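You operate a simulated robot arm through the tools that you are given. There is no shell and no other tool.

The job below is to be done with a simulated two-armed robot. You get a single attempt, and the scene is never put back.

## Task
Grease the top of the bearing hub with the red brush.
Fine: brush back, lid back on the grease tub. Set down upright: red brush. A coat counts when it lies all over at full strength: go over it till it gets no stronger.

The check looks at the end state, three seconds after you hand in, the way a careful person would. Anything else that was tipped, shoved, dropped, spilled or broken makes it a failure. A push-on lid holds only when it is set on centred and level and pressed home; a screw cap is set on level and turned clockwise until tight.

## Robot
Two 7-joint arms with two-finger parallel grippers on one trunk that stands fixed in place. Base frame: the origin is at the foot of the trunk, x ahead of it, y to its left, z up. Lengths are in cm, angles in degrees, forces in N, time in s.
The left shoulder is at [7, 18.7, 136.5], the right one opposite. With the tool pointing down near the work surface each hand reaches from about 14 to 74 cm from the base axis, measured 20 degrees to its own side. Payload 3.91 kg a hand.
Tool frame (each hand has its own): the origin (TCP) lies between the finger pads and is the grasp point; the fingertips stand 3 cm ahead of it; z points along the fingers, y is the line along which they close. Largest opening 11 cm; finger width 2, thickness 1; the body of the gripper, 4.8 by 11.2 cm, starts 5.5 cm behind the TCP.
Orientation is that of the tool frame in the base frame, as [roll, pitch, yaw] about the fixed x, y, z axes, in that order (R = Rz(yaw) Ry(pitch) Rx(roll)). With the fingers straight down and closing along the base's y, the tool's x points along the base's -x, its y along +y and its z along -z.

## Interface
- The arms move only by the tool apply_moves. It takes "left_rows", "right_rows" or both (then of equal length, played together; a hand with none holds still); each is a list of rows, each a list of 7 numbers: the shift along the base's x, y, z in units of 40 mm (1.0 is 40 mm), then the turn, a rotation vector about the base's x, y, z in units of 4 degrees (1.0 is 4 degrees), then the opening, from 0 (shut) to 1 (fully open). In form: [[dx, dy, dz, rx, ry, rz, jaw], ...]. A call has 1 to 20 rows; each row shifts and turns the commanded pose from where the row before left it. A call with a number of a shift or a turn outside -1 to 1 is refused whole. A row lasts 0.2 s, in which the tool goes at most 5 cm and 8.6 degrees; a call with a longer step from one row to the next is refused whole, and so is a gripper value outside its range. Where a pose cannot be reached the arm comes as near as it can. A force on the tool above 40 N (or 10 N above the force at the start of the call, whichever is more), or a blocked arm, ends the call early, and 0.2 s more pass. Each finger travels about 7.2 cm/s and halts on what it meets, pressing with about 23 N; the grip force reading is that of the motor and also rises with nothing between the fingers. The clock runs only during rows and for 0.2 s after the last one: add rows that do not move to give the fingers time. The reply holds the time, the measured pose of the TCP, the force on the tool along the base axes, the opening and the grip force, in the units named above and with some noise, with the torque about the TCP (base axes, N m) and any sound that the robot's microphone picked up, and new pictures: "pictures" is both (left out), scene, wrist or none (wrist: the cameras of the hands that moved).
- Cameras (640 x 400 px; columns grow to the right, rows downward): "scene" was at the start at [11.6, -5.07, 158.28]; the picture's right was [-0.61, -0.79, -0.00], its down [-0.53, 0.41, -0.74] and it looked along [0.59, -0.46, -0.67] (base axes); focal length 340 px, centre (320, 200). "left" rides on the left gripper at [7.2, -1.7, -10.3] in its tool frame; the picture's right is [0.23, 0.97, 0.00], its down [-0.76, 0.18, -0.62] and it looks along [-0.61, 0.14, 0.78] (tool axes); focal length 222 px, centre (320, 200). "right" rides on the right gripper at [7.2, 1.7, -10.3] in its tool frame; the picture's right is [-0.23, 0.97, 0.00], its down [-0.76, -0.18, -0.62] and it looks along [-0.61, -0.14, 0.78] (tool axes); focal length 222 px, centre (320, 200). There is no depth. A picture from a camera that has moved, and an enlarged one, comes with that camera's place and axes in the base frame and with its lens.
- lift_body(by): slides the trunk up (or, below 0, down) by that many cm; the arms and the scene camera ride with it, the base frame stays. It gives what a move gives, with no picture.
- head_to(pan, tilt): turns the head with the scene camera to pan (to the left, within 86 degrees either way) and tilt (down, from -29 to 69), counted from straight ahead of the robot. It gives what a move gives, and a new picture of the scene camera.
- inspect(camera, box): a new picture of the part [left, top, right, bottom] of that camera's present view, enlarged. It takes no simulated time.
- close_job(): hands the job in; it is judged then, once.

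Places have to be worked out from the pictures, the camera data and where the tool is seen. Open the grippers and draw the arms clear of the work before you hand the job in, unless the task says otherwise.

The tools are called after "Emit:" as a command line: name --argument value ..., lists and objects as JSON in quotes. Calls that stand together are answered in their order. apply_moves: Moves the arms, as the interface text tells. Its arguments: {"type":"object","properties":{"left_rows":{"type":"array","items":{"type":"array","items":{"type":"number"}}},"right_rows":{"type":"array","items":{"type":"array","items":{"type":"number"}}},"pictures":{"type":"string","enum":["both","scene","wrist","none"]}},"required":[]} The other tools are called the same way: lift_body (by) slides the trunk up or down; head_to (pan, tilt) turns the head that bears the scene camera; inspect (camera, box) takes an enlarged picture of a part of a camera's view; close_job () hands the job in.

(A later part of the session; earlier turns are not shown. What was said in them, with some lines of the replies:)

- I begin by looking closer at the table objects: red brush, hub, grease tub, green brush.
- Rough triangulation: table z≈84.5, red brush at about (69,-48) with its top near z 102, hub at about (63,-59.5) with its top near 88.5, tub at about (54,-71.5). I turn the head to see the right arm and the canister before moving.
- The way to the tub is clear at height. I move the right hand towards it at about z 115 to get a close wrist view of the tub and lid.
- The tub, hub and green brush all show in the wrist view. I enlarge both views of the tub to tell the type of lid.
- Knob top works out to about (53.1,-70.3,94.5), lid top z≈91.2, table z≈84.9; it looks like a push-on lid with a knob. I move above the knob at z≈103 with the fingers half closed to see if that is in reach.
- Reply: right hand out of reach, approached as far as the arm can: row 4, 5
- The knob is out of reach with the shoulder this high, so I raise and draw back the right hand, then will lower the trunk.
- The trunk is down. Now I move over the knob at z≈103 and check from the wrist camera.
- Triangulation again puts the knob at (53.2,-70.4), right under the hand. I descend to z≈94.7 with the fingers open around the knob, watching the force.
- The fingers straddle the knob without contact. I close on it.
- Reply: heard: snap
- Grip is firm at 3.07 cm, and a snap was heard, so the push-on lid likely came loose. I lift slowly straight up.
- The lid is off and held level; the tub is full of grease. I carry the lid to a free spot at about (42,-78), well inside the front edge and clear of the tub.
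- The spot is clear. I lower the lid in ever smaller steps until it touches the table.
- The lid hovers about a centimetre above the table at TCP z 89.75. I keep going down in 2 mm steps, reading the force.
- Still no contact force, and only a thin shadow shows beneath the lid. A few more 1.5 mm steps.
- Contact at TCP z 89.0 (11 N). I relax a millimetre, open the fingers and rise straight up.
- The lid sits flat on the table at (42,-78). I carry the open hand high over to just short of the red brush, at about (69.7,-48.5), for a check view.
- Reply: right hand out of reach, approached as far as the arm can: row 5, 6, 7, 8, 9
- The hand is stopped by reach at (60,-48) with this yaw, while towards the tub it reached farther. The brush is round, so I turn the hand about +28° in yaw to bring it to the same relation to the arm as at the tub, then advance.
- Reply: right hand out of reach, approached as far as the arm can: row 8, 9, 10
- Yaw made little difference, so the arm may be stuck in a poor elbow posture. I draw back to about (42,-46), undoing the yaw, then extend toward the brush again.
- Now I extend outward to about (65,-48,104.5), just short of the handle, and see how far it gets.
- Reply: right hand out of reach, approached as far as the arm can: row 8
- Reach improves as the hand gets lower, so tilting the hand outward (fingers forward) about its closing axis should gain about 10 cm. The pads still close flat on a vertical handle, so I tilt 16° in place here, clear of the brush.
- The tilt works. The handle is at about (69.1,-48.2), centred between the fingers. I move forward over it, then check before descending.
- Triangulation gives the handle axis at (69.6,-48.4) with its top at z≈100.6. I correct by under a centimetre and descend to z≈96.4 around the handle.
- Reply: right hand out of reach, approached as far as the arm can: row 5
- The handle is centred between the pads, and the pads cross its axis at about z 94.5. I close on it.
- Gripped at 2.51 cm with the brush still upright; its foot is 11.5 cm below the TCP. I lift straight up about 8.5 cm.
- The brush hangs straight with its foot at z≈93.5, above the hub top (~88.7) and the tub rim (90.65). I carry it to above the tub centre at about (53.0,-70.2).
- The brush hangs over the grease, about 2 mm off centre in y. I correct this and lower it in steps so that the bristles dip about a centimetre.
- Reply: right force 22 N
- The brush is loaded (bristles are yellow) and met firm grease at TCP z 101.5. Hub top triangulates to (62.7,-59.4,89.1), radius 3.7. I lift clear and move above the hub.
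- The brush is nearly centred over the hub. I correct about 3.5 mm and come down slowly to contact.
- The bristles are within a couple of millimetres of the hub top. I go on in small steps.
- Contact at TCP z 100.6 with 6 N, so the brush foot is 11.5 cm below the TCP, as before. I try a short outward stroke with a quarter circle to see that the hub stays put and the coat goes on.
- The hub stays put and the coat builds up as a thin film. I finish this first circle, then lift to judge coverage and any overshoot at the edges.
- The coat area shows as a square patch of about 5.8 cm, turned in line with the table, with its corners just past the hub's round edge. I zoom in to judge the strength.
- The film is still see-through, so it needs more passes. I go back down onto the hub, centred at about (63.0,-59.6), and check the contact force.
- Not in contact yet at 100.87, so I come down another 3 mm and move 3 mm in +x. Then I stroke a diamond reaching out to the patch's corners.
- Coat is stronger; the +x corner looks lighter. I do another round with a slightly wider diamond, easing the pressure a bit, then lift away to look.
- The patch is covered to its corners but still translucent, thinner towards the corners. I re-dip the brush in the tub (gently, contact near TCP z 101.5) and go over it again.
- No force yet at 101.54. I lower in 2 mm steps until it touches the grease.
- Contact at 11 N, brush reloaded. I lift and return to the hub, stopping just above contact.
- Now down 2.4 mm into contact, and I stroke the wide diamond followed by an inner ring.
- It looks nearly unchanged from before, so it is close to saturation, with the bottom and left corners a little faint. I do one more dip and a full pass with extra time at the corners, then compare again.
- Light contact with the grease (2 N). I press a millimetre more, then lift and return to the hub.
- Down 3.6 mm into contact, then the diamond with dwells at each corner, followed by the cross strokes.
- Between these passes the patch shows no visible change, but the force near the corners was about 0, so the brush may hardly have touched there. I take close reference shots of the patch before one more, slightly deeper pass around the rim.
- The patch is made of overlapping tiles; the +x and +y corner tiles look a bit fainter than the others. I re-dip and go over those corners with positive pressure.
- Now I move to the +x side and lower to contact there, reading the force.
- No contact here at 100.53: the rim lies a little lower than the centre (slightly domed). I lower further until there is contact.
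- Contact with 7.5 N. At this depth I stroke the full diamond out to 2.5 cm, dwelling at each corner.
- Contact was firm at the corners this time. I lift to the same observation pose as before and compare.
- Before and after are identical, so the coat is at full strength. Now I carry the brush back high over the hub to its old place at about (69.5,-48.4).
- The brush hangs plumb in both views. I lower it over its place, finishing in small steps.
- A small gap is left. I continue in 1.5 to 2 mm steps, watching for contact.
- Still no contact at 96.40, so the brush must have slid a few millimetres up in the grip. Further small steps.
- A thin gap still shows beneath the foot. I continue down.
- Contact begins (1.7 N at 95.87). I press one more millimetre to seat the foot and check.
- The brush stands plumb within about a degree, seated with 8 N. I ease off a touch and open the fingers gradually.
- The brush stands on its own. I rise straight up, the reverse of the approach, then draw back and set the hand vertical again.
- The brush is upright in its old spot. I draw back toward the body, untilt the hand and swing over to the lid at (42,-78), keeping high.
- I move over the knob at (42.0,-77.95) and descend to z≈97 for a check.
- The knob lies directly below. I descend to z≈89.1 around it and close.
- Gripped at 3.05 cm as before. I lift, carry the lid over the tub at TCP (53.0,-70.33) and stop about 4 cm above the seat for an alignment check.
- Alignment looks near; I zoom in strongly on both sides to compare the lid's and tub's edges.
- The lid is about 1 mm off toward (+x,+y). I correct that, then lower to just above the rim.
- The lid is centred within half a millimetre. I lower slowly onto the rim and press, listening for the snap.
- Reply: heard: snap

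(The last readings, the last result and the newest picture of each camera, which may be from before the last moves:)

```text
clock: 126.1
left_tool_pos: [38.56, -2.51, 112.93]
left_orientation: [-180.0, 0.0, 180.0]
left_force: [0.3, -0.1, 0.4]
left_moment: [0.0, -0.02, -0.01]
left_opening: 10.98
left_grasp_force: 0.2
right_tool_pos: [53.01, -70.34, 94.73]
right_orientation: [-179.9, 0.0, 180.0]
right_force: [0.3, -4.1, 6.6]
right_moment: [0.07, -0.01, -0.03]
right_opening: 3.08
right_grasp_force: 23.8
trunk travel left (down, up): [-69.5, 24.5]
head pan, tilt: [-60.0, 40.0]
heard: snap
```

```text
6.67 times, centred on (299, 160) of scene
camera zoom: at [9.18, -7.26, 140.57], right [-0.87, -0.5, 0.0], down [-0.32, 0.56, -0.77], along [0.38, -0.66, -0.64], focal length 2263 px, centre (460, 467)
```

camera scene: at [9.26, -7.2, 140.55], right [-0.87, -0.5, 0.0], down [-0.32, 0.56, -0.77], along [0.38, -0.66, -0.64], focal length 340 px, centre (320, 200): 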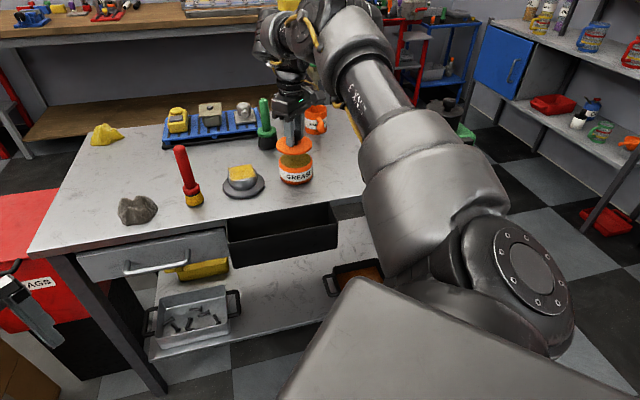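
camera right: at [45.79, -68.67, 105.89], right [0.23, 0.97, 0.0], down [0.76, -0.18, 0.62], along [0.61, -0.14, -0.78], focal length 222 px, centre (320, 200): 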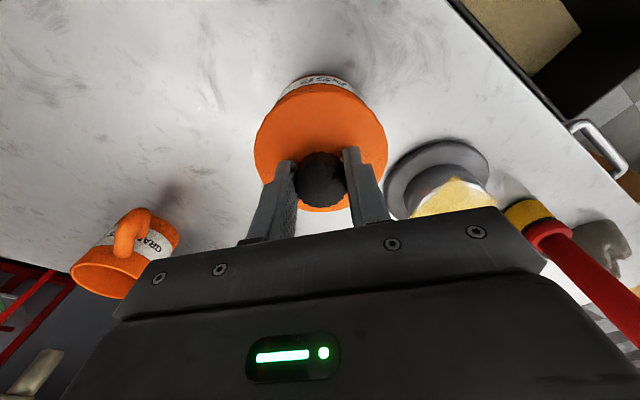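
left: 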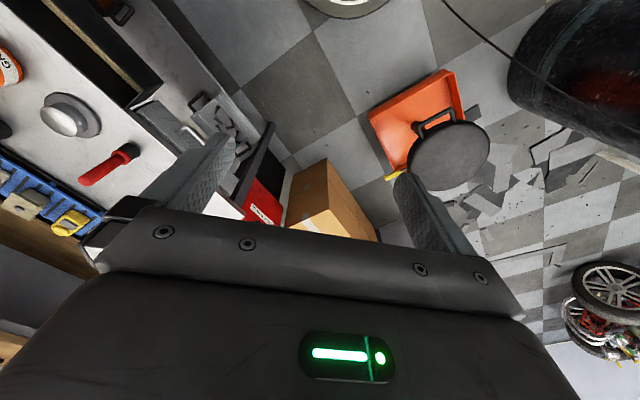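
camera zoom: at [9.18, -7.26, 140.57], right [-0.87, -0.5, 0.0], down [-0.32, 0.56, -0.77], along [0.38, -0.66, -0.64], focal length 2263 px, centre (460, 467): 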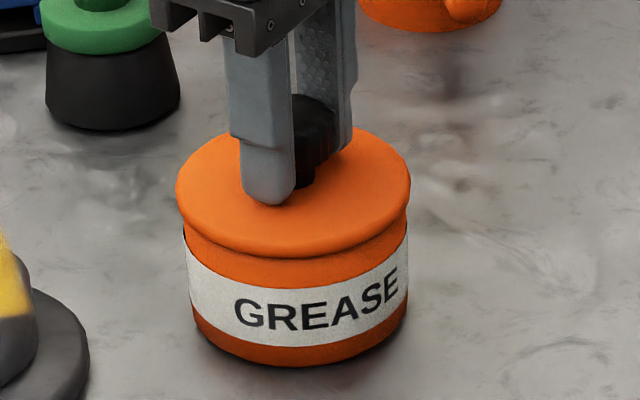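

Snap heard; the lid is down and level. I press a little more to be sure it is home, then ease the load off.

Emit:
apply_moves --right_rows '[[0, 0, -0.06, 0, 0, 0, 0], [0, 0, 0, 0, 0, 0, 0]]' --pictures "none"

Emit:
apply_moves --right_rows '[[0, 0, 0.05, 0, 0, 0, 0], [0, 0, 0.02, 0, 0, 0, 0], [0, 0, 0, 0, 0, 0, 0]]' --pictures "none"

```text
clock: 126.7
left_tool_pos: [38.45, -2.48, 113.06]
left_orientation: [-179.9, 0.1, 180.0]
left_force: [-0.5, 0.1, -0.1]
left_moment: [0.02, 0.0, -0.02]
left_opening: 11.02
left_grasp_force: 0.1
right_tool_pos: [52.98, -70.27, 94.65]
right_orientation: [-179.7, 0.4, 179.8]
right_force: [5.5, -14.2, 29.5]
right_moment: [-0.15, -0.02, -0.03]
right_opening: 3.06
right_grasp_force: 23.2
trunk travel left (down, up): [-69.5, 24.5]
head pan, tilt: [-60.0, 40.0]
```

```text
clock: 127.5
left_tool_pos: [38.44, -2.58, 112.9]
left_orientation: [-180.0, 0.0, -180.0]
left_force: [-0.5, 0.5, -0.1]
left_moment: [0.0, 0.0, -0.01]
left_opening: 10.99
left_grasp_force: 0.1
right_tool_pos: [52.96, -70.15, 94.67]
right_orientation: [180.0, 0.1, -179.9]
right_force: [6.1, -8.2, 17.4]
right_moment: [-0.25, -0.22, -0.09]
right_opening: 3.04
right_grasp_force: 22.6
trunk travel left (down, up): [-69.5, 24.5]
head pan, tilt: [-60.0, 40.0]
```

There is still 17 N down and some side load. I ease up in small steps until it is near zero.

Emit:
apply_moves --right_rows '[[0, 0, 0.03, 0, 0, 0, 0], [0, 0, 0, 0, 0, 0, 0]]' --pictures "none"

Emit:
inspect --camera "scene" --box '[275, 130, 323, 190]'

```text
clock: 128.1
left_tool_pos: [38.66, -2.64, 112.89]
left_orientation: [179.9, 0.0, 180.0]
left_force: [-0.2, 0.0, 1.3]
left_moment: [0.01, 0.01, -0.01]
left_opening: 11.02
left_grasp_force: 0.1
right_tool_pos: [52.87, -70.26, 94.68]
right_orientation: [179.8, -0.2, -180.0]
right_force: [-1.1, 0.1, -0.3]
right_moment: [0.0, 0.0, 0.03]
right_opening: 3.08
right_grasp_force: 23.0
trunk travel left (down, up): [-69.5, 24.5]
head pan, tilt: [-60.0, 40.0]
heard: snap
```

```text
6.67 times, centred on (299, 160) of scene
camera zoom: at [9.25, -7.26, 140.52], right [-0.87, -0.5, 0.0], down [-0.32, 0.56, -0.77], along [0.38, -0.66, -0.64], focal length 2263 px, centre (460, 467)
```

zoom: 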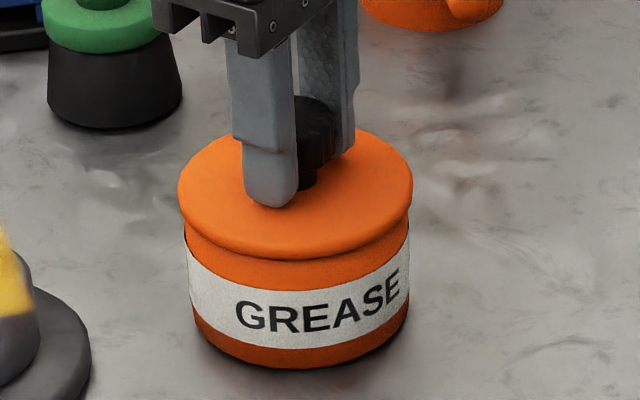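

That second snap while unloading means the lid popped loose again, dragged by the grip. I re-centre by 1 mm and press gently to re-snap, and this time will open the fingers while still lightly pressing.

Emit:
apply_moves --right_rows '[[0.03, -0.02, 0, 0, 0, 0, 0], [0, 0, 0, 0, 0, 0, 0]]' --pictures "none"

Emit:
apply_moves --right_rows '[[0, 0, -0.03, 0, 0, 0, 0], [0, 0, 0, 0, 0, 0, 0]]' --pictures "none"

Emit:
inspect --camera "scene" --box '[275, 130, 323, 190]'

```text
clock: 128.7
left_tool_pos: [38.5, -2.6, 112.86]
left_orientation: [-180.0, 0.0, 179.9]
left_force: [0.6, 0.6, 0.6]
left_moment: [0.02, 0.0, 0.0]
left_opening: 11.01
left_grasp_force: 0.1
right_tool_pos: [53.04, -70.22, 94.69]
right_orientation: [-180.0, 0.0, -180.0]
right_force: [0.4, -0.2, -0.6]
right_moment: [-0.01, -0.04, 0.01]
right_opening: 3.07
right_grasp_force: 22.9
trunk travel left (down, up): [-69.5, 24.5]
head pan, tilt: [-60.0, 40.0]
```

```text
clock: 129.3
left_tool_pos: [38.54, -2.62, 112.92]
left_orientation: [-179.9, 0.1, 180.0]
left_force: [-0.2, 0.3, -0.2]
left_moment: [-0.01, -0.01, 0.03]
left_opening: 11.0
left_grasp_force: 0.1
right_tool_pos: [53.11, -70.32, 94.68]
right_orientation: [-179.9, 0.0, 180.0]
right_force: [0.4, -0.1, 0.0]
right_moment: [0.0, 0.04, 0.02]
right_opening: 3.03
right_grasp_force: 23.2
trunk travel left (down, up): [-69.5, 24.5]
head pan, tilt: [-60.0, 40.0]
```

```text
6.67 times, centred on (299, 160) of scene
camera zoom: at [9.24, -7.32, 140.55], right [-0.87, -0.5, 0.0], down [-0.32, 0.56, -0.77], along [0.38, -0.66, -0.64], focal length 2263 px, centre (460, 467)
```

zoom: 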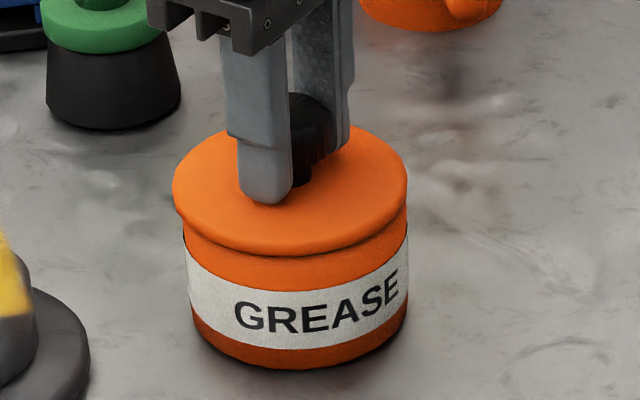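

It is about 1 mm too far in +x now. I nudge back 1 mm and press in small steps.

Emit:
apply_moves --right_rows '[[-0.025, 0, 0, 0, 0, 0, 0], [0, 0, -0.03, 0, 0, 0, 0], [0, 0, 0, 0, 0, 0, 0]]' --pictures "none"

Emit:
apply_moves --right_rows '[[0, 0, -0.02, 0, 0, 0, 0], [0, 0, 0, 0, 0, 0, 0]]' --pictures "none"

Emit:
inspect --camera "scene" --box '[275, 130, 323, 190]'

```text
clock: 130.1
left_tool_pos: [38.57, -2.6, 112.9]
left_orientation: [180.0, 0.0, -180.0]
left_force: [-0.3, 0.0, -0.2]
left_moment: [-0.02, -0.01, 0.0]
left_opening: 11.0
left_grasp_force: 0.1
right_tool_pos: [53.02, -70.25, 94.57]
right_orientation: [179.9, 0.0, -180.0]
right_force: [-0.5, 0.1, -0.6]
right_moment: [-0.03, 0.02, 0.02]
right_opening: 3.03
right_grasp_force: 23.7
trunk travel left (down, up): [-69.5, 24.5]
head pan, tilt: [-60.0, 40.0]
```

```text
clock: 130.7
left_tool_pos: [38.52, -2.57, 112.98]
left_orientation: [180.0, 0.1, 180.0]
left_force: [0.3, -0.5, -0.6]
left_moment: [0.02, -0.04, -0.02]
left_opening: 10.99
left_grasp_force: 0.1
right_tool_pos: [52.98, -70.28, 94.55]
right_orientation: [180.0, 0.1, -179.9]
right_force: [1.3, -2.0, 5.8]
right_moment: [-0.06, 0.16, 0.04]
right_opening: 3.05
right_grasp_force: 23.1
trunk travel left (down, up): [-69.5, 24.5]
head pan, tilt: [-60.0, 40.0]
```

```text
6.67 times, centred on (299, 160) of scene
camera zoom: at [9.21, -7.24, 140.56], right [-0.87, -0.5, 0.0], down [-0.32, 0.56, -0.77], along [0.38, -0.66, -0.64], focal length 2263 px, centre (460, 467)
```

zoom: 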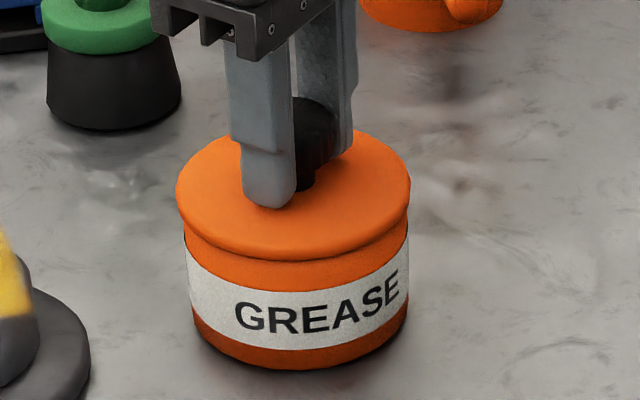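

Contact at 5.8 N, no snap yet, and the lid looks centred. I press slightly more.

Emit:
apply_moves --right_rows '[[0, 0, -0.02, 0, 0, 0, 0], [0, 0, 0, 0, 0, 0, 0]]' --pictures "none"

```text
clock: 131.3
left_tool_pos: [38.6, -2.52, 112.79]
left_orientation: [179.9, 0.1, 180.0]
left_force: [-0.4, -0.7, -0.1]
left_moment: [0.01, -0.02, -0.01]
left_opening: 11.02
left_grasp_force: 0.1
right_tool_pos: [53.0, -70.31, 94.56]
right_orientation: [-179.9, 0.1, 179.9]
right_force: [3.0, -3.4, 12.4]
right_moment: [-0.08, 0.03, 0.01]
right_opening: 3.06
right_grasp_force: 23.0
trunk travel left (down, up): [-69.5, 24.5]
head pan, tilt: [-60.0, 40.0]
```

12 N and no snap yet. I press a bit further.

Emit:
apply_moves --right_rows '[[0, 0, -0.03, 0, 0, 0, 0], [0, 0, 0, 0, 0, 0, 0]]' --pictures "none"

Emit:
inspect --camera "scene" --box '[275, 130, 323, 190]'

```text
clock: 131.9
left_tool_pos: [38.46, -2.56, 112.9]
left_orientation: [-179.9, 0.1, 180.0]
left_force: [0.0, -0.5, -0.4]
left_moment: [0.01, -0.01, -0.01]
left_opening: 11.02
left_grasp_force: 0.0
right_tool_pos: [52.92, -70.22, 94.62]
right_orientation: [-179.9, 0.2, 180.0]
right_force: [5.3, -5.5, 19.3]
right_moment: [-0.12, -0.05, -0.02]
right_opening: 3.04
right_grasp_force: 23.3
trunk travel left (down, up): [-69.5, 24.5]
head pan, tilt: [-60.0, 40.0]
```

```text
6.67 times, centred on (299, 160) of scene
camera zoom: at [9.11, -7.1, 140.58], right [-0.87, -0.5, 0.0], down [-0.32, 0.56, -0.77], along [0.38, -0.66, -0.64], focal length 2263 px, centre (460, 467)
```

zoom: 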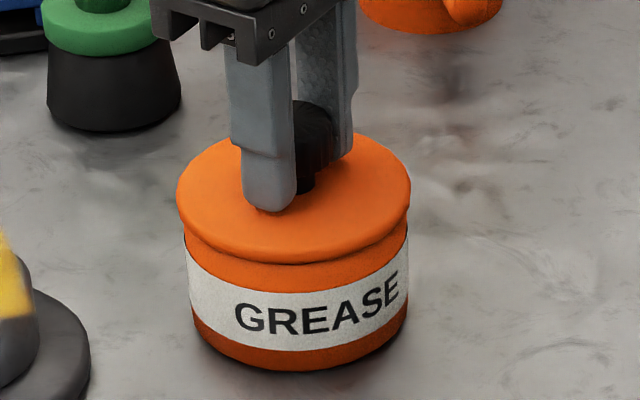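

Still no snap at 19 N; under load the arm sags about 1 mm toward (-x,+y), which probably puts the lid off centre. I ease off, shift to (53.03,-70.38) to compensate, and look.

Emit:
apply_moves --right_rows '[[0, 0, 0.08, 0, 0, 0, 0], [0, 0, 0, 0, 0, 0, 0]]' --pictures "none"

Emit:
apply_moves --right_rows '[[0, -0.02, 0.02, 0, 0, 0, 0], [0, 0, 0, 0, 0, 0, 0]]' --pictures "wrist"

Emit:
inspect --camera "scene" --box '[275, 130, 323, 190]'

Emit:
inspect --camera "right" --box '[240, 60, 400, 220]'

```text
clock: 132.5
left_tool_pos: [38.57, -2.55, 112.81]
left_orientation: [180.0, 0.0, 179.9]
left_force: [-0.2, 0.5, 0.2]
left_moment: [0.01, 0.03, 0.0]
left_opening: 10.98
left_grasp_force: 0.0
right_tool_pos: [52.87, -70.26, 94.62]
right_orientation: [180.0, -0.1, 179.9]
right_force: [0.8, 0.7, 2.5]
right_moment: [-0.03, -0.1, 0.06]
right_opening: 3.06
right_grasp_force: 23.8
trunk travel left (down, up): [-69.5, 24.5]
head pan, tilt: [-60.0, 40.0]
```

```text
clock: 133.1
left_tool_pos: [38.57, -2.8, 112.87]
left_orientation: [-180.0, 0.0, -180.0]
left_force: [-0.4, 0.4, 0.7]
left_moment: [0.02, 0.01, -0.01]
left_opening: 10.98
left_grasp_force: 0.1
right_tool_pos: [52.79, -70.43, 94.7]
right_orientation: [179.9, 0.0, -179.9]
right_force: [-0.5, -0.9, 0.6]
right_moment: [0.02, 0.0, 0.01]
right_opening: 3.03
right_grasp_force: 22.9
trunk travel left (down, up): [-69.5, 24.5]
head pan, tilt: [-60.0, 40.0]
camera right: at [45.7, -68.79, 104.96], right [0.23, 0.97, 0.0], down [0.76, -0.18, 0.62], along [0.61, -0.14, -0.78], focal length 222 px, centre (320, 200)
```

right: 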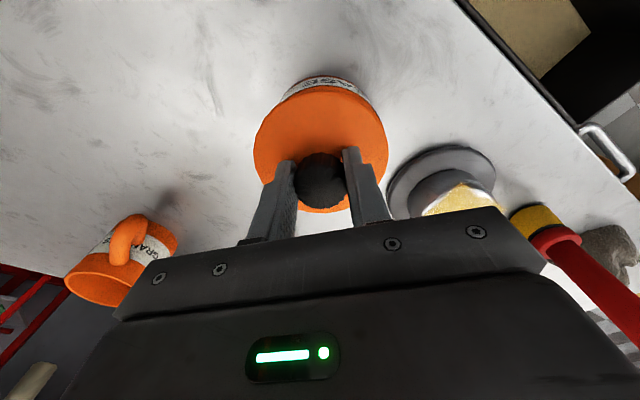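

```text
6.67 times, centred on (299, 160) of scene
camera zoom: at [9.23, -7.3, 140.54], right [-0.87, -0.5, 0.0], down [-0.32, 0.56, -0.77], along [0.38, -0.66, -0.64], focal length 2263 px, centre (460, 467)
```

zoom: 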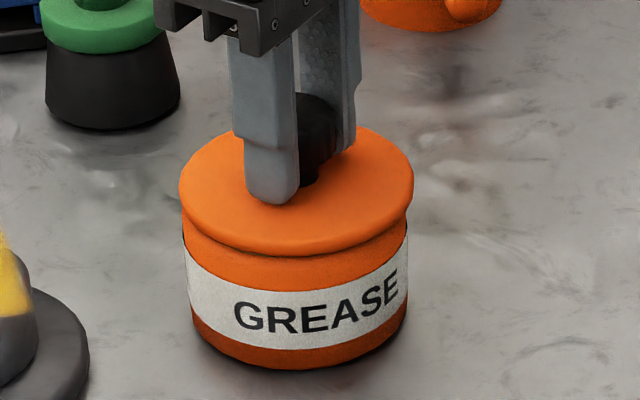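

```text
2.50 times, centred on (320, 140) of right
camera zoom: at [45.7, -68.79, 104.96], right [0.23, 0.97, 0.0], down [0.76, -0.18, 0.62], along [0.61, -0.14, -0.78], focal length 555 px, centre (320, 350)
```

zoom: 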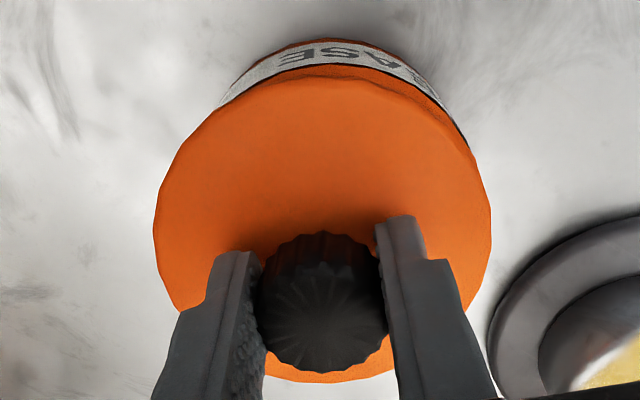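

Comparing with the reference views, the lid sits about 1 mm short in x and 1.5 mm short in y. Gripping may also hold it slightly tilted. So I re-centre it, lower to light contact and release it there, so it can settle level before pressing.

Emit:
apply_moves --right_rows '[[0.025, 0.03, 0, 0, 0, 0, 0], [0, 0, 0, 0, 0, 0, 0]]' --pictures "none"

Emit:
inspect --camera "scene" --box '[275, 130, 323, 190]'

Emit:
inspect --camera "right" --box '[240, 60, 400, 220]'

```text
clock: 133.7
left_tool_pos: [38.57, -2.7, 112.86]
left_orientation: [-179.9, 0.0, 179.9]
left_force: [0.3, 0.0, -0.1]
left_moment: [0.01, -0.01, -0.01]
left_opening: 10.97
left_grasp_force: 0.0
right_tool_pos: [52.97, -70.41, 94.73]
right_orientation: [-180.0, 0.0, 179.9]
right_force: [0.0, -0.8, -0.8]
right_moment: [0.02, -0.01, 0.0]
right_opening: 3.06
right_grasp_force: 22.9
trunk travel left (down, up): [-69.5, 24.5]
head pan, tilt: [-60.0, 40.0]
```

```text
6.67 times, centred on (299, 160) of scene
camera zoom: at [9.24, -7.32, 140.55], right [-0.87, -0.5, 0.0], down [-0.32, 0.56, -0.77], along [0.38, -0.66, -0.64], focal length 2263 px, centre (460, 467)
```

zoom: 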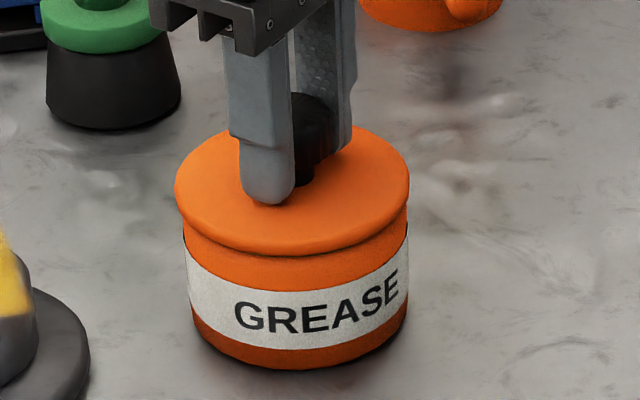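

```text
2.50 times, centred on (320, 140) of right
camera zoom: at [45.86, -68.7, 104.98], right [0.23, 0.97, 0.0], down [0.76, -0.18, 0.62], along [0.61, -0.14, -0.78], focal length 555 px, centre (320, 350)
```

zoom: 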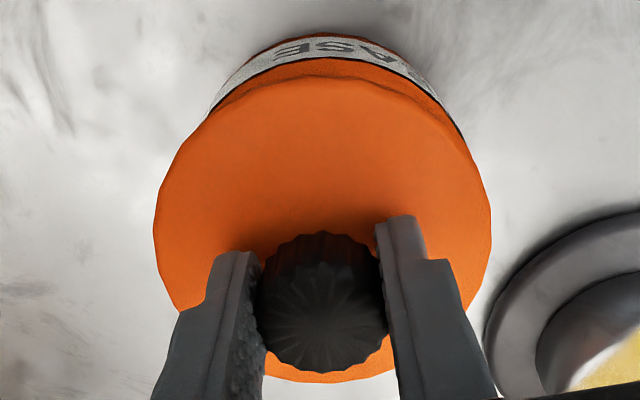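

Nearly matching the reference: about 0.6 mm more in +y. I apply that, lower to light contact and release.

Emit:
apply_moves --right_rows '[[0, 0.015, -0.02, 0, 0, 0, 0], [0, 0, -0.02, 0, 0, 0, 0], [0, 0, 0, 0, 0, 0, 0]]' --pictures "none"

```text
clock: 134.5
left_tool_pos: [38.57, -2.69, 112.84]
left_orientation: [179.9, 0.0, 179.9]
left_force: [1.2, 0.9, 0.6]
left_moment: [0.02, -0.02, 0.0]
left_opening: 10.99
left_grasp_force: 0.0
right_tool_pos: [52.99, -70.3, 94.47]
right_orientation: [-180.0, -0.1, 180.0]
right_force: [0.6, 0.4, 2.5]
right_moment: [-0.04, 0.07, -0.01]
right_opening: 3.06
right_grasp_force: 23.2
trunk travel left (down, up): [-69.5, 24.5]
head pan, tilt: [-60.0, 40.0]
```

Light contact (2.5 N) at (52.99,-70.30), now well centred. I try one gentle 1.6 mm press here to see if it snaps.

Emit:
apply_moves --right_rows '[[0, 0, -0.04, 0, 0, 0, 0], [0, 0, 0, 0, 0, 0, 0]]' --pictures "none"

```text
clock: 135.1
left_tool_pos: [38.4, -2.62, 112.89]
left_orientation: [180.0, 0.0, -179.9]
left_force: [0.5, 0.1, 0.7]
left_moment: [0.01, -0.02, 0.01]
left_opening: 11.02
left_grasp_force: 0.1
right_tool_pos: [52.97, -70.23, 94.56]
right_orientation: [-179.9, 0.1, 180.0]
right_force: [1.4, -3.7, 9.4]
right_moment: [-0.02, 0.02, -0.04]
right_opening: 3.07
right_grasp_force: 22.9
trunk travel left (down, up): [-69.5, 24.5]
head pan, tilt: [-60.0, 40.0]
```

No snap. I ease back to light contact and open, letting the lid rest freely, then look.

Emit:
apply_moves --right_rows '[[0, 0, 0.03, 0, 0, 0, 0], [0, 0, 0, 0, 0, 0, 0], [0, 0, 0, 0, 0, 0, 0.3], [0, 0, 0, 0, 0, 0, 0.4], [0, 0, 0, 0, 0, 0, 0.5], [0, 0, 0, 0, 0, 0, 0.55], [0, 0, 0, 0, 0, 0, 0.55]]' --pictures "none"

Emit:
inspect --camera "scene" --box '[275, 130, 323, 190]'

Emit:
inspect --camera "right" --box '[240, 60, 400, 220]'

```text
clock: 136.7
left_tool_pos: [38.63, -2.61, 112.85]
left_orientation: [179.9, -0.1, -179.9]
left_force: [0.3, -0.6, 0.3]
left_moment: [0.04, 0.0, 0.02]
left_opening: 11.0
left_grasp_force: 0.0
right_tool_pos: [52.88, -70.27, 94.57]
right_orientation: [180.0, 0.0, -179.9]
right_force: [-0.4, 0.9, 0.3]
right_moment: [-0.03, -0.03, 0.01]
right_opening: 6.05
right_grasp_force: 0.0
trunk travel left (down, up): [-69.5, 24.5]
head pan, tilt: [-60.0, 40.0]
heard: snap
```

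```text
6.67 times, centred on (299, 160) of scene
camera zoom: at [9.24, -7.31, 140.55], right [-0.87, -0.5, 0.0], down [-0.32, 0.56, -0.77], along [0.38, -0.66, -0.64], focal length 2263 px, centre (460, 467)
```

zoom: 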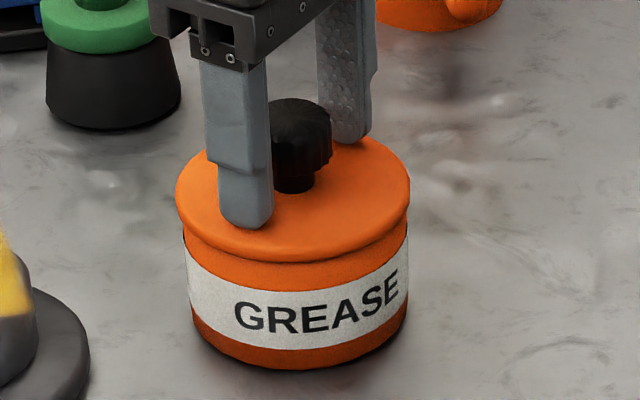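

```text
2.50 times, centred on (320, 140) of right
camera zoom: at [45.76, -68.57, 104.79], right [0.23, 0.97, 0.0], down [0.76, -0.18, 0.62], along [0.61, -0.14, -0.78], focal length 555 px, centre (320, 350)
```

zoom: 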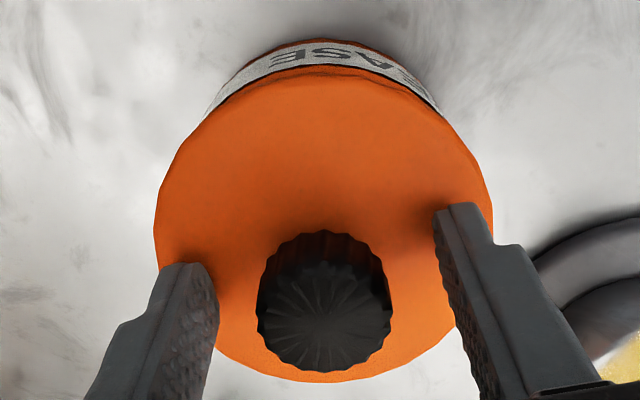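

Another snap came on release, and the lid now rests level and centred. I raise the hand clear and check the lid before pressing on its knob with closed fingers.

Emit:
apply_moves --right_rows '[[0, 0, 0.2, 0, 0, 0, 0.55], [0, 0, 0.5, 0, 0, 0, 0.55], [0, 0, 0.7, 0, 0, 0, 0.55], [0, 0, 0, 0, 0, 0, 0.3], [0, 0, 0, 0, 0, 0, 0], [0, 0, 0, 0, 0, 0, 0], [0, 0, 0, 0, 0, 0, 0], [0, 0, 0, 0, 0, 0, 0]]' --pictures "wrist"

Emit:
inspect --camera "scene" --box '[275, 120, 323, 190]'

Emit:
inspect --camera "right" --box '[240, 60, 400, 220]'

```text
clock: 138.5
left_tool_pos: [38.61, -2.66, 112.86]
left_orientation: [-180.0, -0.1, 179.9]
left_force: [-0.6, -0.1, -0.1]
left_moment: [0.02, 0.03, 0.01]
left_opening: 11.01
left_grasp_force: 0.1
right_tool_pos: [52.93, -70.24, 99.94]
right_orientation: [-180.0, -0.1, -180.0]
right_force: [0.9, 0.9, 0.4]
right_moment: [0.0, 0.0, 0.01]
right_opening: 0.01
right_grasp_force: 22.7
trunk travel left (down, up): [-69.5, 24.5]
head pan, tilt: [-60.0, 40.0]
camera right: at [45.77, -68.62, 110.27], right [0.23, 0.97, 0.0], down [0.76, -0.18, 0.62], along [0.61, -0.14, -0.78], focal length 222 px, centre (320, 200)
```

right: 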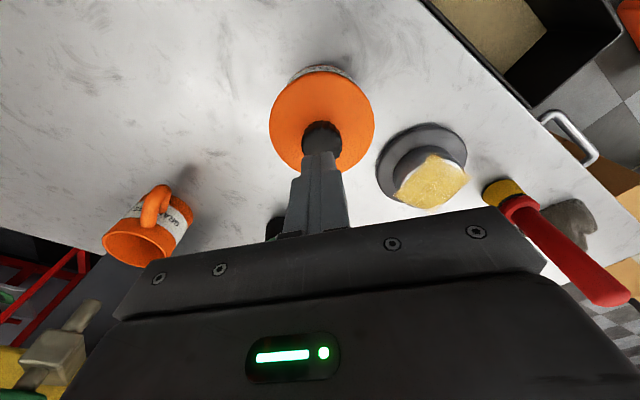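

```text
5.71 times, centred on (299, 155) of scene
camera zoom: at [9.24, -7.31, 140.55], right [-0.87, -0.5, 0.0], down [-0.32, 0.56, -0.77], along [0.38, -0.66, -0.64], focal length 1940 px, centre (440, 457)
```

zoom: 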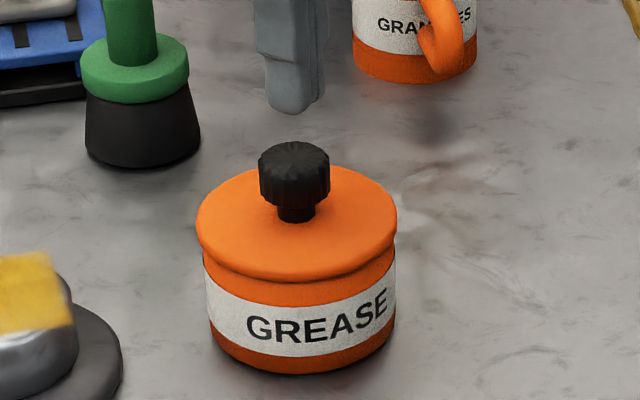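

```text
2.50 times, centred on (320, 140) of right
camera zoom: at [45.77, -68.62, 110.27], right [0.23, 0.97, 0.0], down [0.76, -0.18, 0.62], along [0.61, -0.14, -0.78], focal length 555 px, centre (320, 350)
```

zoom: 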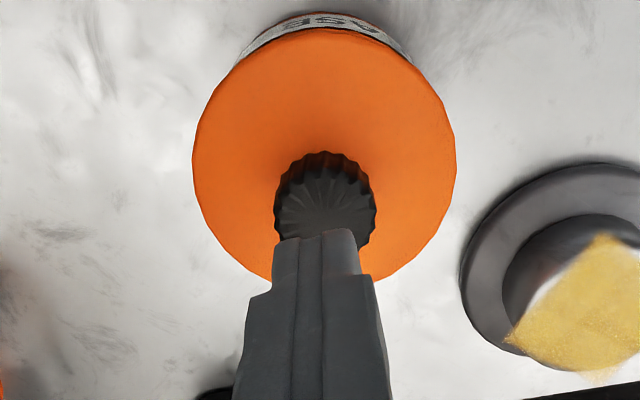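

The lid is centred and looks level. Now I press straight down on the knob with the closed fingertips, expecting contact near TCP z 97.3.

Emit:
apply_moves --right_rows '[[0.01, 0, -0.3, 0, 0, 0, 0], [0, 0, -0.2, 0, 0, 0, 0], [0, 0, -0.1, 0, 0, 0, 0], [0, 0, 0, 0, 0, 0, 0]]' --pictures "none"

Emit:
apply_moves --right_rows '[[0, 0, -0.05, 0, 0, 0, 0], [0, 0, 0, 0, 0, 0, 0]]' --pictures "none"

Emit:
inspect --camera "scene" --box '[275, 120, 323, 190]'

```text
clock: 139.5
left_tool_pos: [38.65, -2.52, 112.87]
left_orientation: [-180.0, 0.0, 180.0]
left_force: [-0.3, -0.4, 0.8]
left_moment: [-0.03, -0.02, 0.03]
left_opening: 11.0
left_grasp_force: 0.0
right_tool_pos: [53.04, -70.24, 97.47]
right_orientation: [180.0, 0.0, 179.9]
right_force: [0.4, -0.1, 0.3]
right_moment: [0.0, -0.03, -0.02]
right_opening: 0.0
right_grasp_force: 22.7
trunk travel left (down, up): [-69.5, 24.5]
head pan, tilt: [-60.0, 40.0]
```

```text
clock: 140.1
left_tool_pos: [38.46, -2.77, 112.87]
left_orientation: [-180.0, 0.0, -179.9]
left_force: [-0.5, 0.2, 0.1]
left_moment: [0.0, -0.04, -0.02]
left_opening: 11.0
left_grasp_force: 0.0
right_tool_pos: [52.93, -70.18, 97.35]
right_orientation: [180.0, 0.0, 180.0]
right_force: [-0.2, -0.3, 0.6]
right_moment: [0.03, 0.02, 0.02]
right_opening: 0.0
right_grasp_force: 23.2
trunk travel left (down, up): [-69.5, 24.5]
head pan, tilt: [-60.0, 40.0]
```

```text
5.71 times, centred on (299, 155) of scene
camera zoom: at [9.25, -7.32, 140.54], right [-0.87, -0.5, 0.0], down [-0.32, 0.56, -0.77], along [0.38, -0.66, -0.64], focal length 1940 px, centre (440, 457)
```

zoom: 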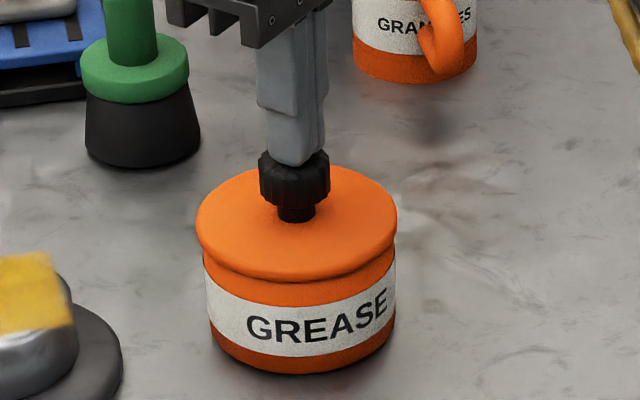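

The fingertips are just about at the knob top, centred on it. I press in 1 to 2 mm steps and listen.

Emit:
apply_moves --right_rows '[[0, 0, -0.05, 0, 0, 0, 0], [0, 0, 0, 0, 0, 0, 0]]' --pictures "none"

Emit:
apply_moves --right_rows '[[0, 0, -0.04, 0, 0, 0, 0], [0, 0, 0, 0, 0, 0, 0]]' --pictures "none"

```text
clock: 140.7
left_tool_pos: [38.7, -2.66, 112.9]
left_orientation: [179.9, 0.0, 179.9]
left_force: [0.0, 0.5, -0.7]
left_moment: [0.0, -0.02, -0.04]
left_opening: 11.01
left_grasp_force: 0.0
right_tool_pos: [52.96, -70.21, 97.27]
right_orientation: [-180.0, 0.1, -180.0]
right_force: [0.5, -0.1, 3.9]
right_moment: [-0.01, -0.02, 0.0]
right_opening: 0.01
right_grasp_force: 23.6
trunk travel left (down, up): [-69.5, 24.5]
head pan, tilt: [-60.0, 40.0]
```

```text
clock: 141.3
left_tool_pos: [38.57, -2.7, 112.92]
left_orientation: [180.0, 0.0, -179.9]
left_force: [0.0, 0.3, -0.4]
left_moment: [-0.02, 0.01, -0.01]
left_opening: 10.98
left_grasp_force: 0.0
right_tool_pos: [53.03, -70.1, 97.27]
right_orientation: [-179.9, 0.1, 179.9]
right_force: [2.2, -4.0, 11.2]
right_moment: [-0.09, -0.03, 0.03]
right_opening: 0.0
right_grasp_force: 23.1
trunk travel left (down, up): [-69.5, 24.5]
head pan, tilt: [-60.0, 40.0]
```

11 N, no snap yet. I press on to about 20 to 30 N.

Emit:
apply_moves --right_rows '[[0, 0, -0.05, 0, 0, 0, 0], [0, 0, 0, 0, 0, 0, 0]]' --pictures "none"

Emit:
apply_moves --right_rows '[[0.005, -0.02, -0.03, 0, 0, 0, 0], [0, 0, 0, 0, 0, 0, 0]]' --pictures "none"

Emit:
inspect --camera "scene" --box '[275, 120, 323, 190]'

```text
clock: 141.9
left_tool_pos: [38.43, -2.58, 112.91]
left_orientation: [-179.9, 0.1, 180.0]
left_force: [-0.1, 1.0, -0.2]
left_moment: [-0.02, -0.01, 0.0]
left_opening: 11.01
left_grasp_force: 0.1
right_tool_pos: [53.03, -70.09, 97.25]
right_orientation: [-179.8, 0.1, 180.0]
right_force: [4.2, -9.3, 24.9]
right_moment: [-0.27, -0.09, 0.02]
right_opening: 0.04
right_grasp_force: 23.6
trunk travel left (down, up): [-69.5, 24.5]
head pan, tilt: [-60.0, 40.0]
```

```text
clock: 142.5
left_tool_pos: [38.39, -2.45, 113.03]
left_orientation: [-179.9, 0.1, 180.0]
left_force: [-0.6, -0.1, 0.4]
left_moment: [-0.02, 0.01, 0.01]
left_opening: 11.02
left_grasp_force: 0.0
right_tool_pos: [52.93, -70.23, 97.33]
right_orientation: [-179.8, 0.4, 180.0]
right_force: [6.3, -14.0, 35.3]
right_moment: [-0.4, -0.1, -0.02]
right_opening: 0.0
right_grasp_force: 22.7
trunk travel left (down, up): [-69.5, 24.5]
head pan, tilt: [-60.0, 40.0]
```

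```text
5.71 times, centred on (299, 155) of scene
camera zoom: at [8.95, -7.01, 140.61], right [-0.87, -0.5, 0.0], down [-0.32, 0.56, -0.77], along [0.38, -0.66, -0.64], focal length 1940 px, centre (440, 457)
```

zoom: 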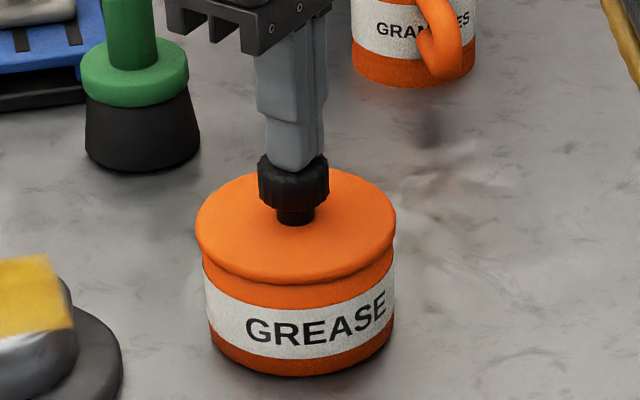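

No snap even at 35 N, and the lid has not moved, which fits it being latched since the snap on release. I unload in small steps, listening.

Emit:
apply_moves --right_rows '[[0, -0.01, 0.03, 0, 0, 0, 0], [0, 0, 0.03, 0, 0, 0, 0], [0, 0, 0, 0, 0, 0, 0]]' --pictures "none"

Emit:
apply_moves --right_rows '[[0, 0, 0.04, 0, 0, 0, 0], [0, 0, 0.04, 0, 0, 0, 0], [0, 0, 0, 0, 0, 0, 0]]' --pictures "none"

Emit:
inspect --camera "scene" --box '[275, 120, 323, 190]'

```text
clock: 143.3
left_tool_pos: [38.36, -2.45, 112.87]
left_orientation: [-179.8, 0.1, 179.9]
left_force: [-0.2, 0.0, -0.2]
left_moment: [0.01, 0.01, 0.0]
left_opening: 11.01
left_grasp_force: 0.2
right_tool_pos: [52.98, -70.23, 97.25]
right_orientation: [180.0, 0.0, -180.0]
right_force: [3.1, -4.8, 22.4]
right_moment: [-0.18, -0.1, 0.0]
right_opening: 0.0
right_grasp_force: 22.8
trunk travel left (down, up): [-69.5, 24.5]
head pan, tilt: [-60.0, 40.0]
```

```text
clock: 144.1
left_tool_pos: [38.55, -2.75, 112.77]
left_orientation: [179.9, 0.0, 180.0]
left_force: [1.0, 0.0, 0.1]
left_moment: [0.01, 0.01, -0.01]
left_opening: 11.0
left_grasp_force: 0.1
right_tool_pos: [52.95, -70.29, 97.35]
right_orientation: [179.9, -0.2, -179.9]
right_force: [-0.3, 0.4, 0.4]
right_moment: [0.01, 0.01, 0.02]
right_opening: 0.0
right_grasp_force: 23.0
trunk travel left (down, up): [-69.5, 24.5]
head pan, tilt: [-60.0, 40.0]
```

```text
5.71 times, centred on (299, 155) of scene
camera zoom: at [9.22, -7.32, 140.53], right [-0.87, -0.5, 0.0], down [-0.32, 0.56, -0.77], along [0.38, -0.66, -0.64], focal length 1940 px, centre (440, 457)
```

zoom: 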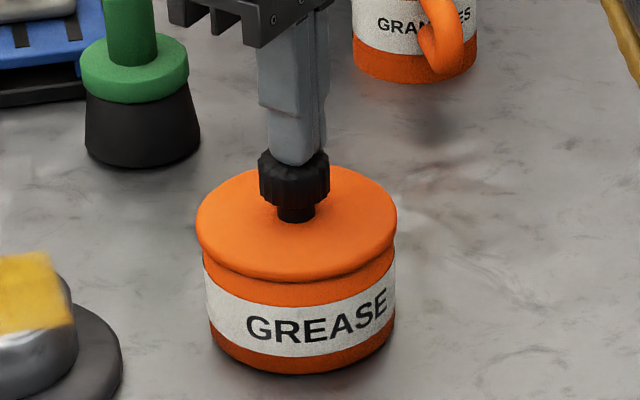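

Everything fits: the lid was loose before the last snap, which was therefore the latching, and 35 N of pressing and the unloading gave no further snap. I raise the hand, draw it back clear and open it.

Emit:
apply_moves --right_rows '[[0, 0, 0.4, 0, 0, 0, 0], [0, 0, 0.8, 0, 0, 0, 0], [0, 0, 0.8, 0, 0, 0, 0.2], [-0.6, 0.2, 0.6, 0, 0, 0, 0.5], [-0.8, 0.4, 0.5, 0, 0, 0, 0.8], [-0.8, 0.6, 0.2, 0, 0, 0, 1], [-0.8, 0.8, 0, 0, 0, 0, 1], [-0.5, 0.9, 0, 0, 0, 0, 1], [0, 0.9, 0, 0, 0, 0, 1], [0, 0, 0, 0, 0, 0, 1]]' --pictures "both"

Emit:
inspect --camera "scene" --box '[160, 90, 400, 240]'

Emit:
inspect --camera "scene" --box '[265, 130, 325, 190]'

Emit:
inspect --camera "scene" --box '[165, 135, 275, 215]'

```text
clock: 146.3
left_tool_pos: [38.69, -2.81, 112.77]
left_orientation: [179.9, 0.0, -179.9]
left_force: [0.4, -0.2, 0.7]
left_moment: [0.02, 0.0, -0.02]
left_opening: 11.02
left_grasp_force: 0.1
right_tool_pos: [39.03, -55.27, 110.33]
right_orientation: [179.9, -0.1, 180.0]
right_force: [0.4, -1.0, -0.1]
right_moment: [0.03, -0.01, -0.01]
right_opening: 10.97
right_grasp_force: 0.0
trunk travel left (down, up): [-69.5, 24.5]
head pan, tilt: [-60.0, 40.0]
camera scene: at [9.2, -7.41, 140.54], right [-0.87, -0.5, 0.0], down [-0.32, 0.56, -0.77], along [0.38, -0.66, -0.64], focal length 340 px, centre (320, 200)
camera right: at [31.83, -53.57, 120.57], right [0.23, 0.97, 0.0], down [0.76, -0.18, 0.62], along [0.61, -0.14, -0.78], focal length 222 px, centre (320, 200)
```

scene: 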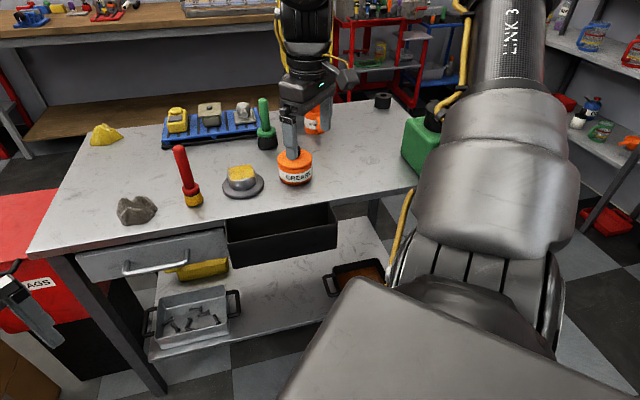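
right: 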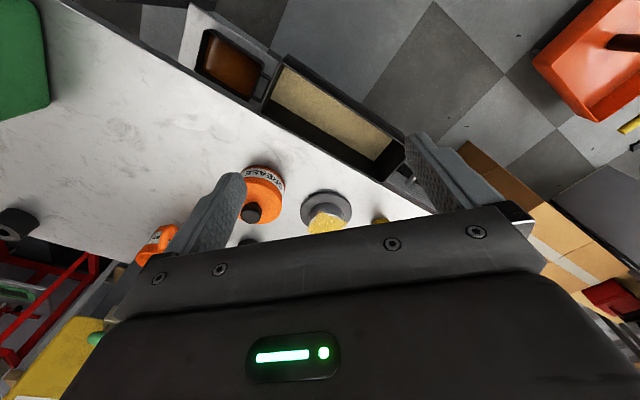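

```text
2.67 times, centred on (280, 165) of scene
camera zoom: at [9.2, -7.41, 140.54], right [-0.87, -0.5, 0.0], down [-0.32, 0.56, -0.77], along [0.38, -0.66, -0.64], focal length 905 px, centre (427, 293)
```

zoom: 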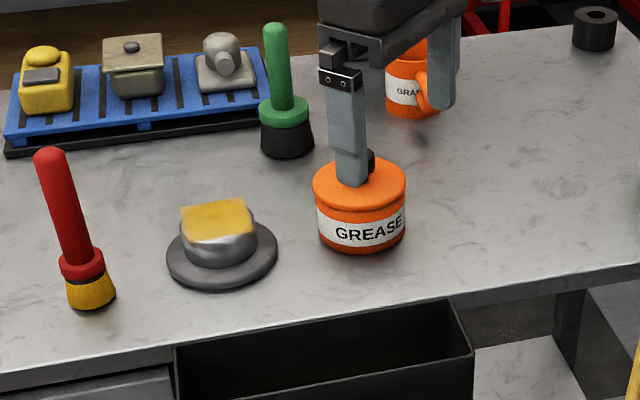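

```text
6.67 times, centred on (295, 160) of scene
camera zoom: at [9.2, -7.41, 140.54], right [-0.87, -0.5, 0.0], down [-0.32, 0.56, -0.77], along [0.38, -0.66, -0.64], focal length 2263 px, centre (487, 467)
```

zoom: 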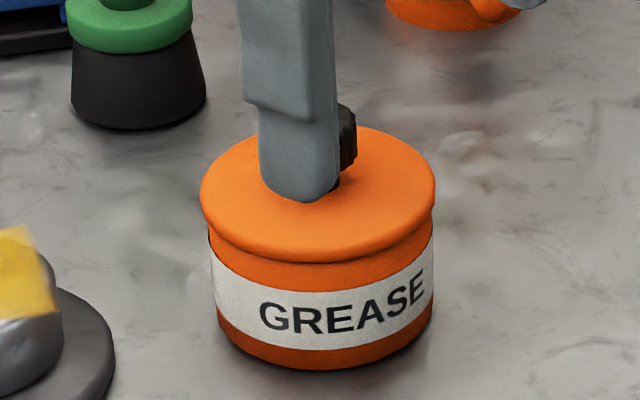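

```text
5.00 times, centred on (220, 175) of scene
camera zoom: at [9.2, -7.41, 140.54], right [-0.87, -0.5, 0.0], down [-0.32, 0.56, -0.77], along [0.38, -0.66, -0.64], focal length 1698 px, centre (820, 325)
```

zoom: 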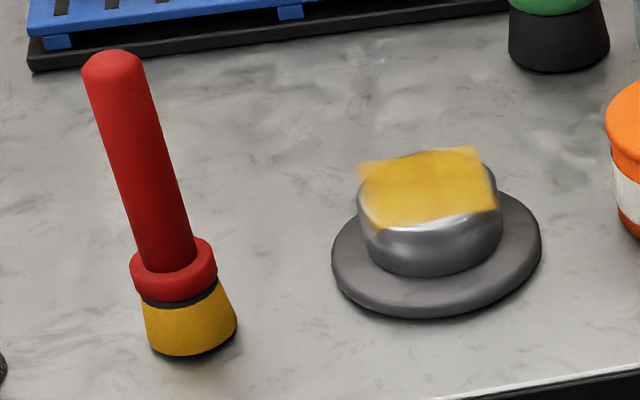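

All looks in order: brush upright in its place, coat intact, lid seated. I move the hand further away from the table for an unobstructed last look at the lid.

Emit:
apply_moves --right_rows '[[-0.3, 0.8, 0.5, 0, 0, 0, 1], [-0.3, 0.8, 0.5, 0, 0, 0, 1], [-0.3, 0.6, 0.5, 0, 0, 0, 1], [0, 0, 0, 0, 0, 0, 1]]' --pictures "scene"

Emit:
inspect --camera "scene" --box '[265, 130, 325, 190]'

Emit:
inspect --camera "scene" --box '[100, 90, 420, 240]'

```text
clock: 147.3
left_tool_pos: [38.6, -2.72, 112.86]
left_orientation: [180.0, 0.0, 179.9]
left_force: [-0.9, 0.0, -0.7]
left_moment: [-0.01, 0.0, 0.02]
left_opening: 11.02
left_grasp_force: 0.2
right_tool_pos: [35.59, -46.4, 116.15]
right_orientation: [179.9, 0.0, -179.9]
right_force: [-0.3, 0.0, 1.0]
right_moment: [-0.01, -0.05, -0.03]
right_opening: 10.98
right_grasp_force: 0.0
trunk travel left (down, up): [-69.5, 24.5]
head pan, tilt: [-60.0, 40.0]
camera scene: at [9.26, -7.36, 140.54], right [-0.87, -0.5, 0.0], down [-0.32, 0.56, -0.77], along [0.38, -0.66, -0.64], focal length 340 px, centre (320, 200)
```

scene: 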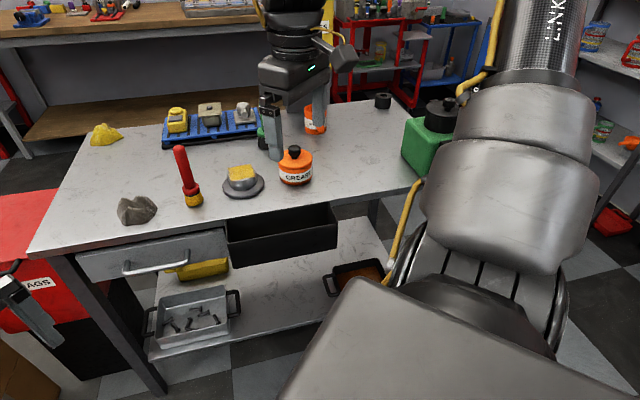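

```text
6.67 times, centred on (295, 160) of scene
camera zoom: at [9.26, -7.36, 140.54], right [-0.87, -0.5, 0.0], down [-0.32, 0.56, -0.77], along [0.38, -0.66, -0.64], focal length 2263 px, centre (487, 467)
```

zoom: 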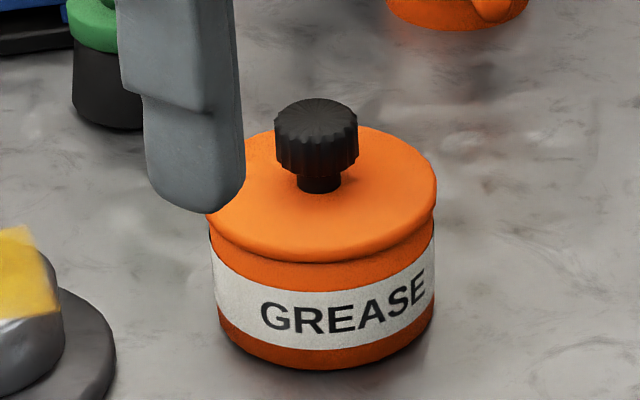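

```text
2.00 times, centred on (260, 165) of scene
camera zoom: at [9.26, -7.36, 140.54], right [-0.87, -0.5, 0.0], down [-0.32, 0.56, -0.77], along [0.38, -0.66, -0.64], focal length 679 px, centre (440, 270)
```

zoom: 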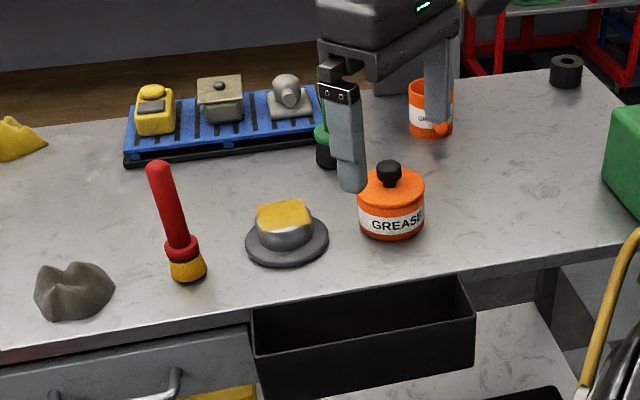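

The end state looks right: the hub patch is coated at full strength, the red brush stands upright in its place, the lid is seated level and latched, nothing else has moved and the arms are clear. I hand the job in.

Emit:
close_job

```text
The job is handed in.
```

I greased the top of the bearing hub with the red brush, stood the brush upright where it came from, and put the lid back on the grease tub. The job is handed in.

- **Coat:** I dipped the brush four times. The last passes made no visible difference, so I judged the coat to be at full strength. The grease lies as a square patch on the hub top. Thin strips near the round edge stayed bare, because the grease never went past the sides of that square.
- **Brush:** it stands upright within a few millimetres of its old spot.
- **Lid:** it snapped on at the first try but popped loose as I eased off. I re-centred it, and it snapped again when I let go. Pressing the knob to about 35 N brought no further snap, and the lid looks level and centred. I did not tug on it to confirm it holds.

Nothing else on the bench appears to have been moved or spilled. Both grippers are open and the arms are clear of the work.
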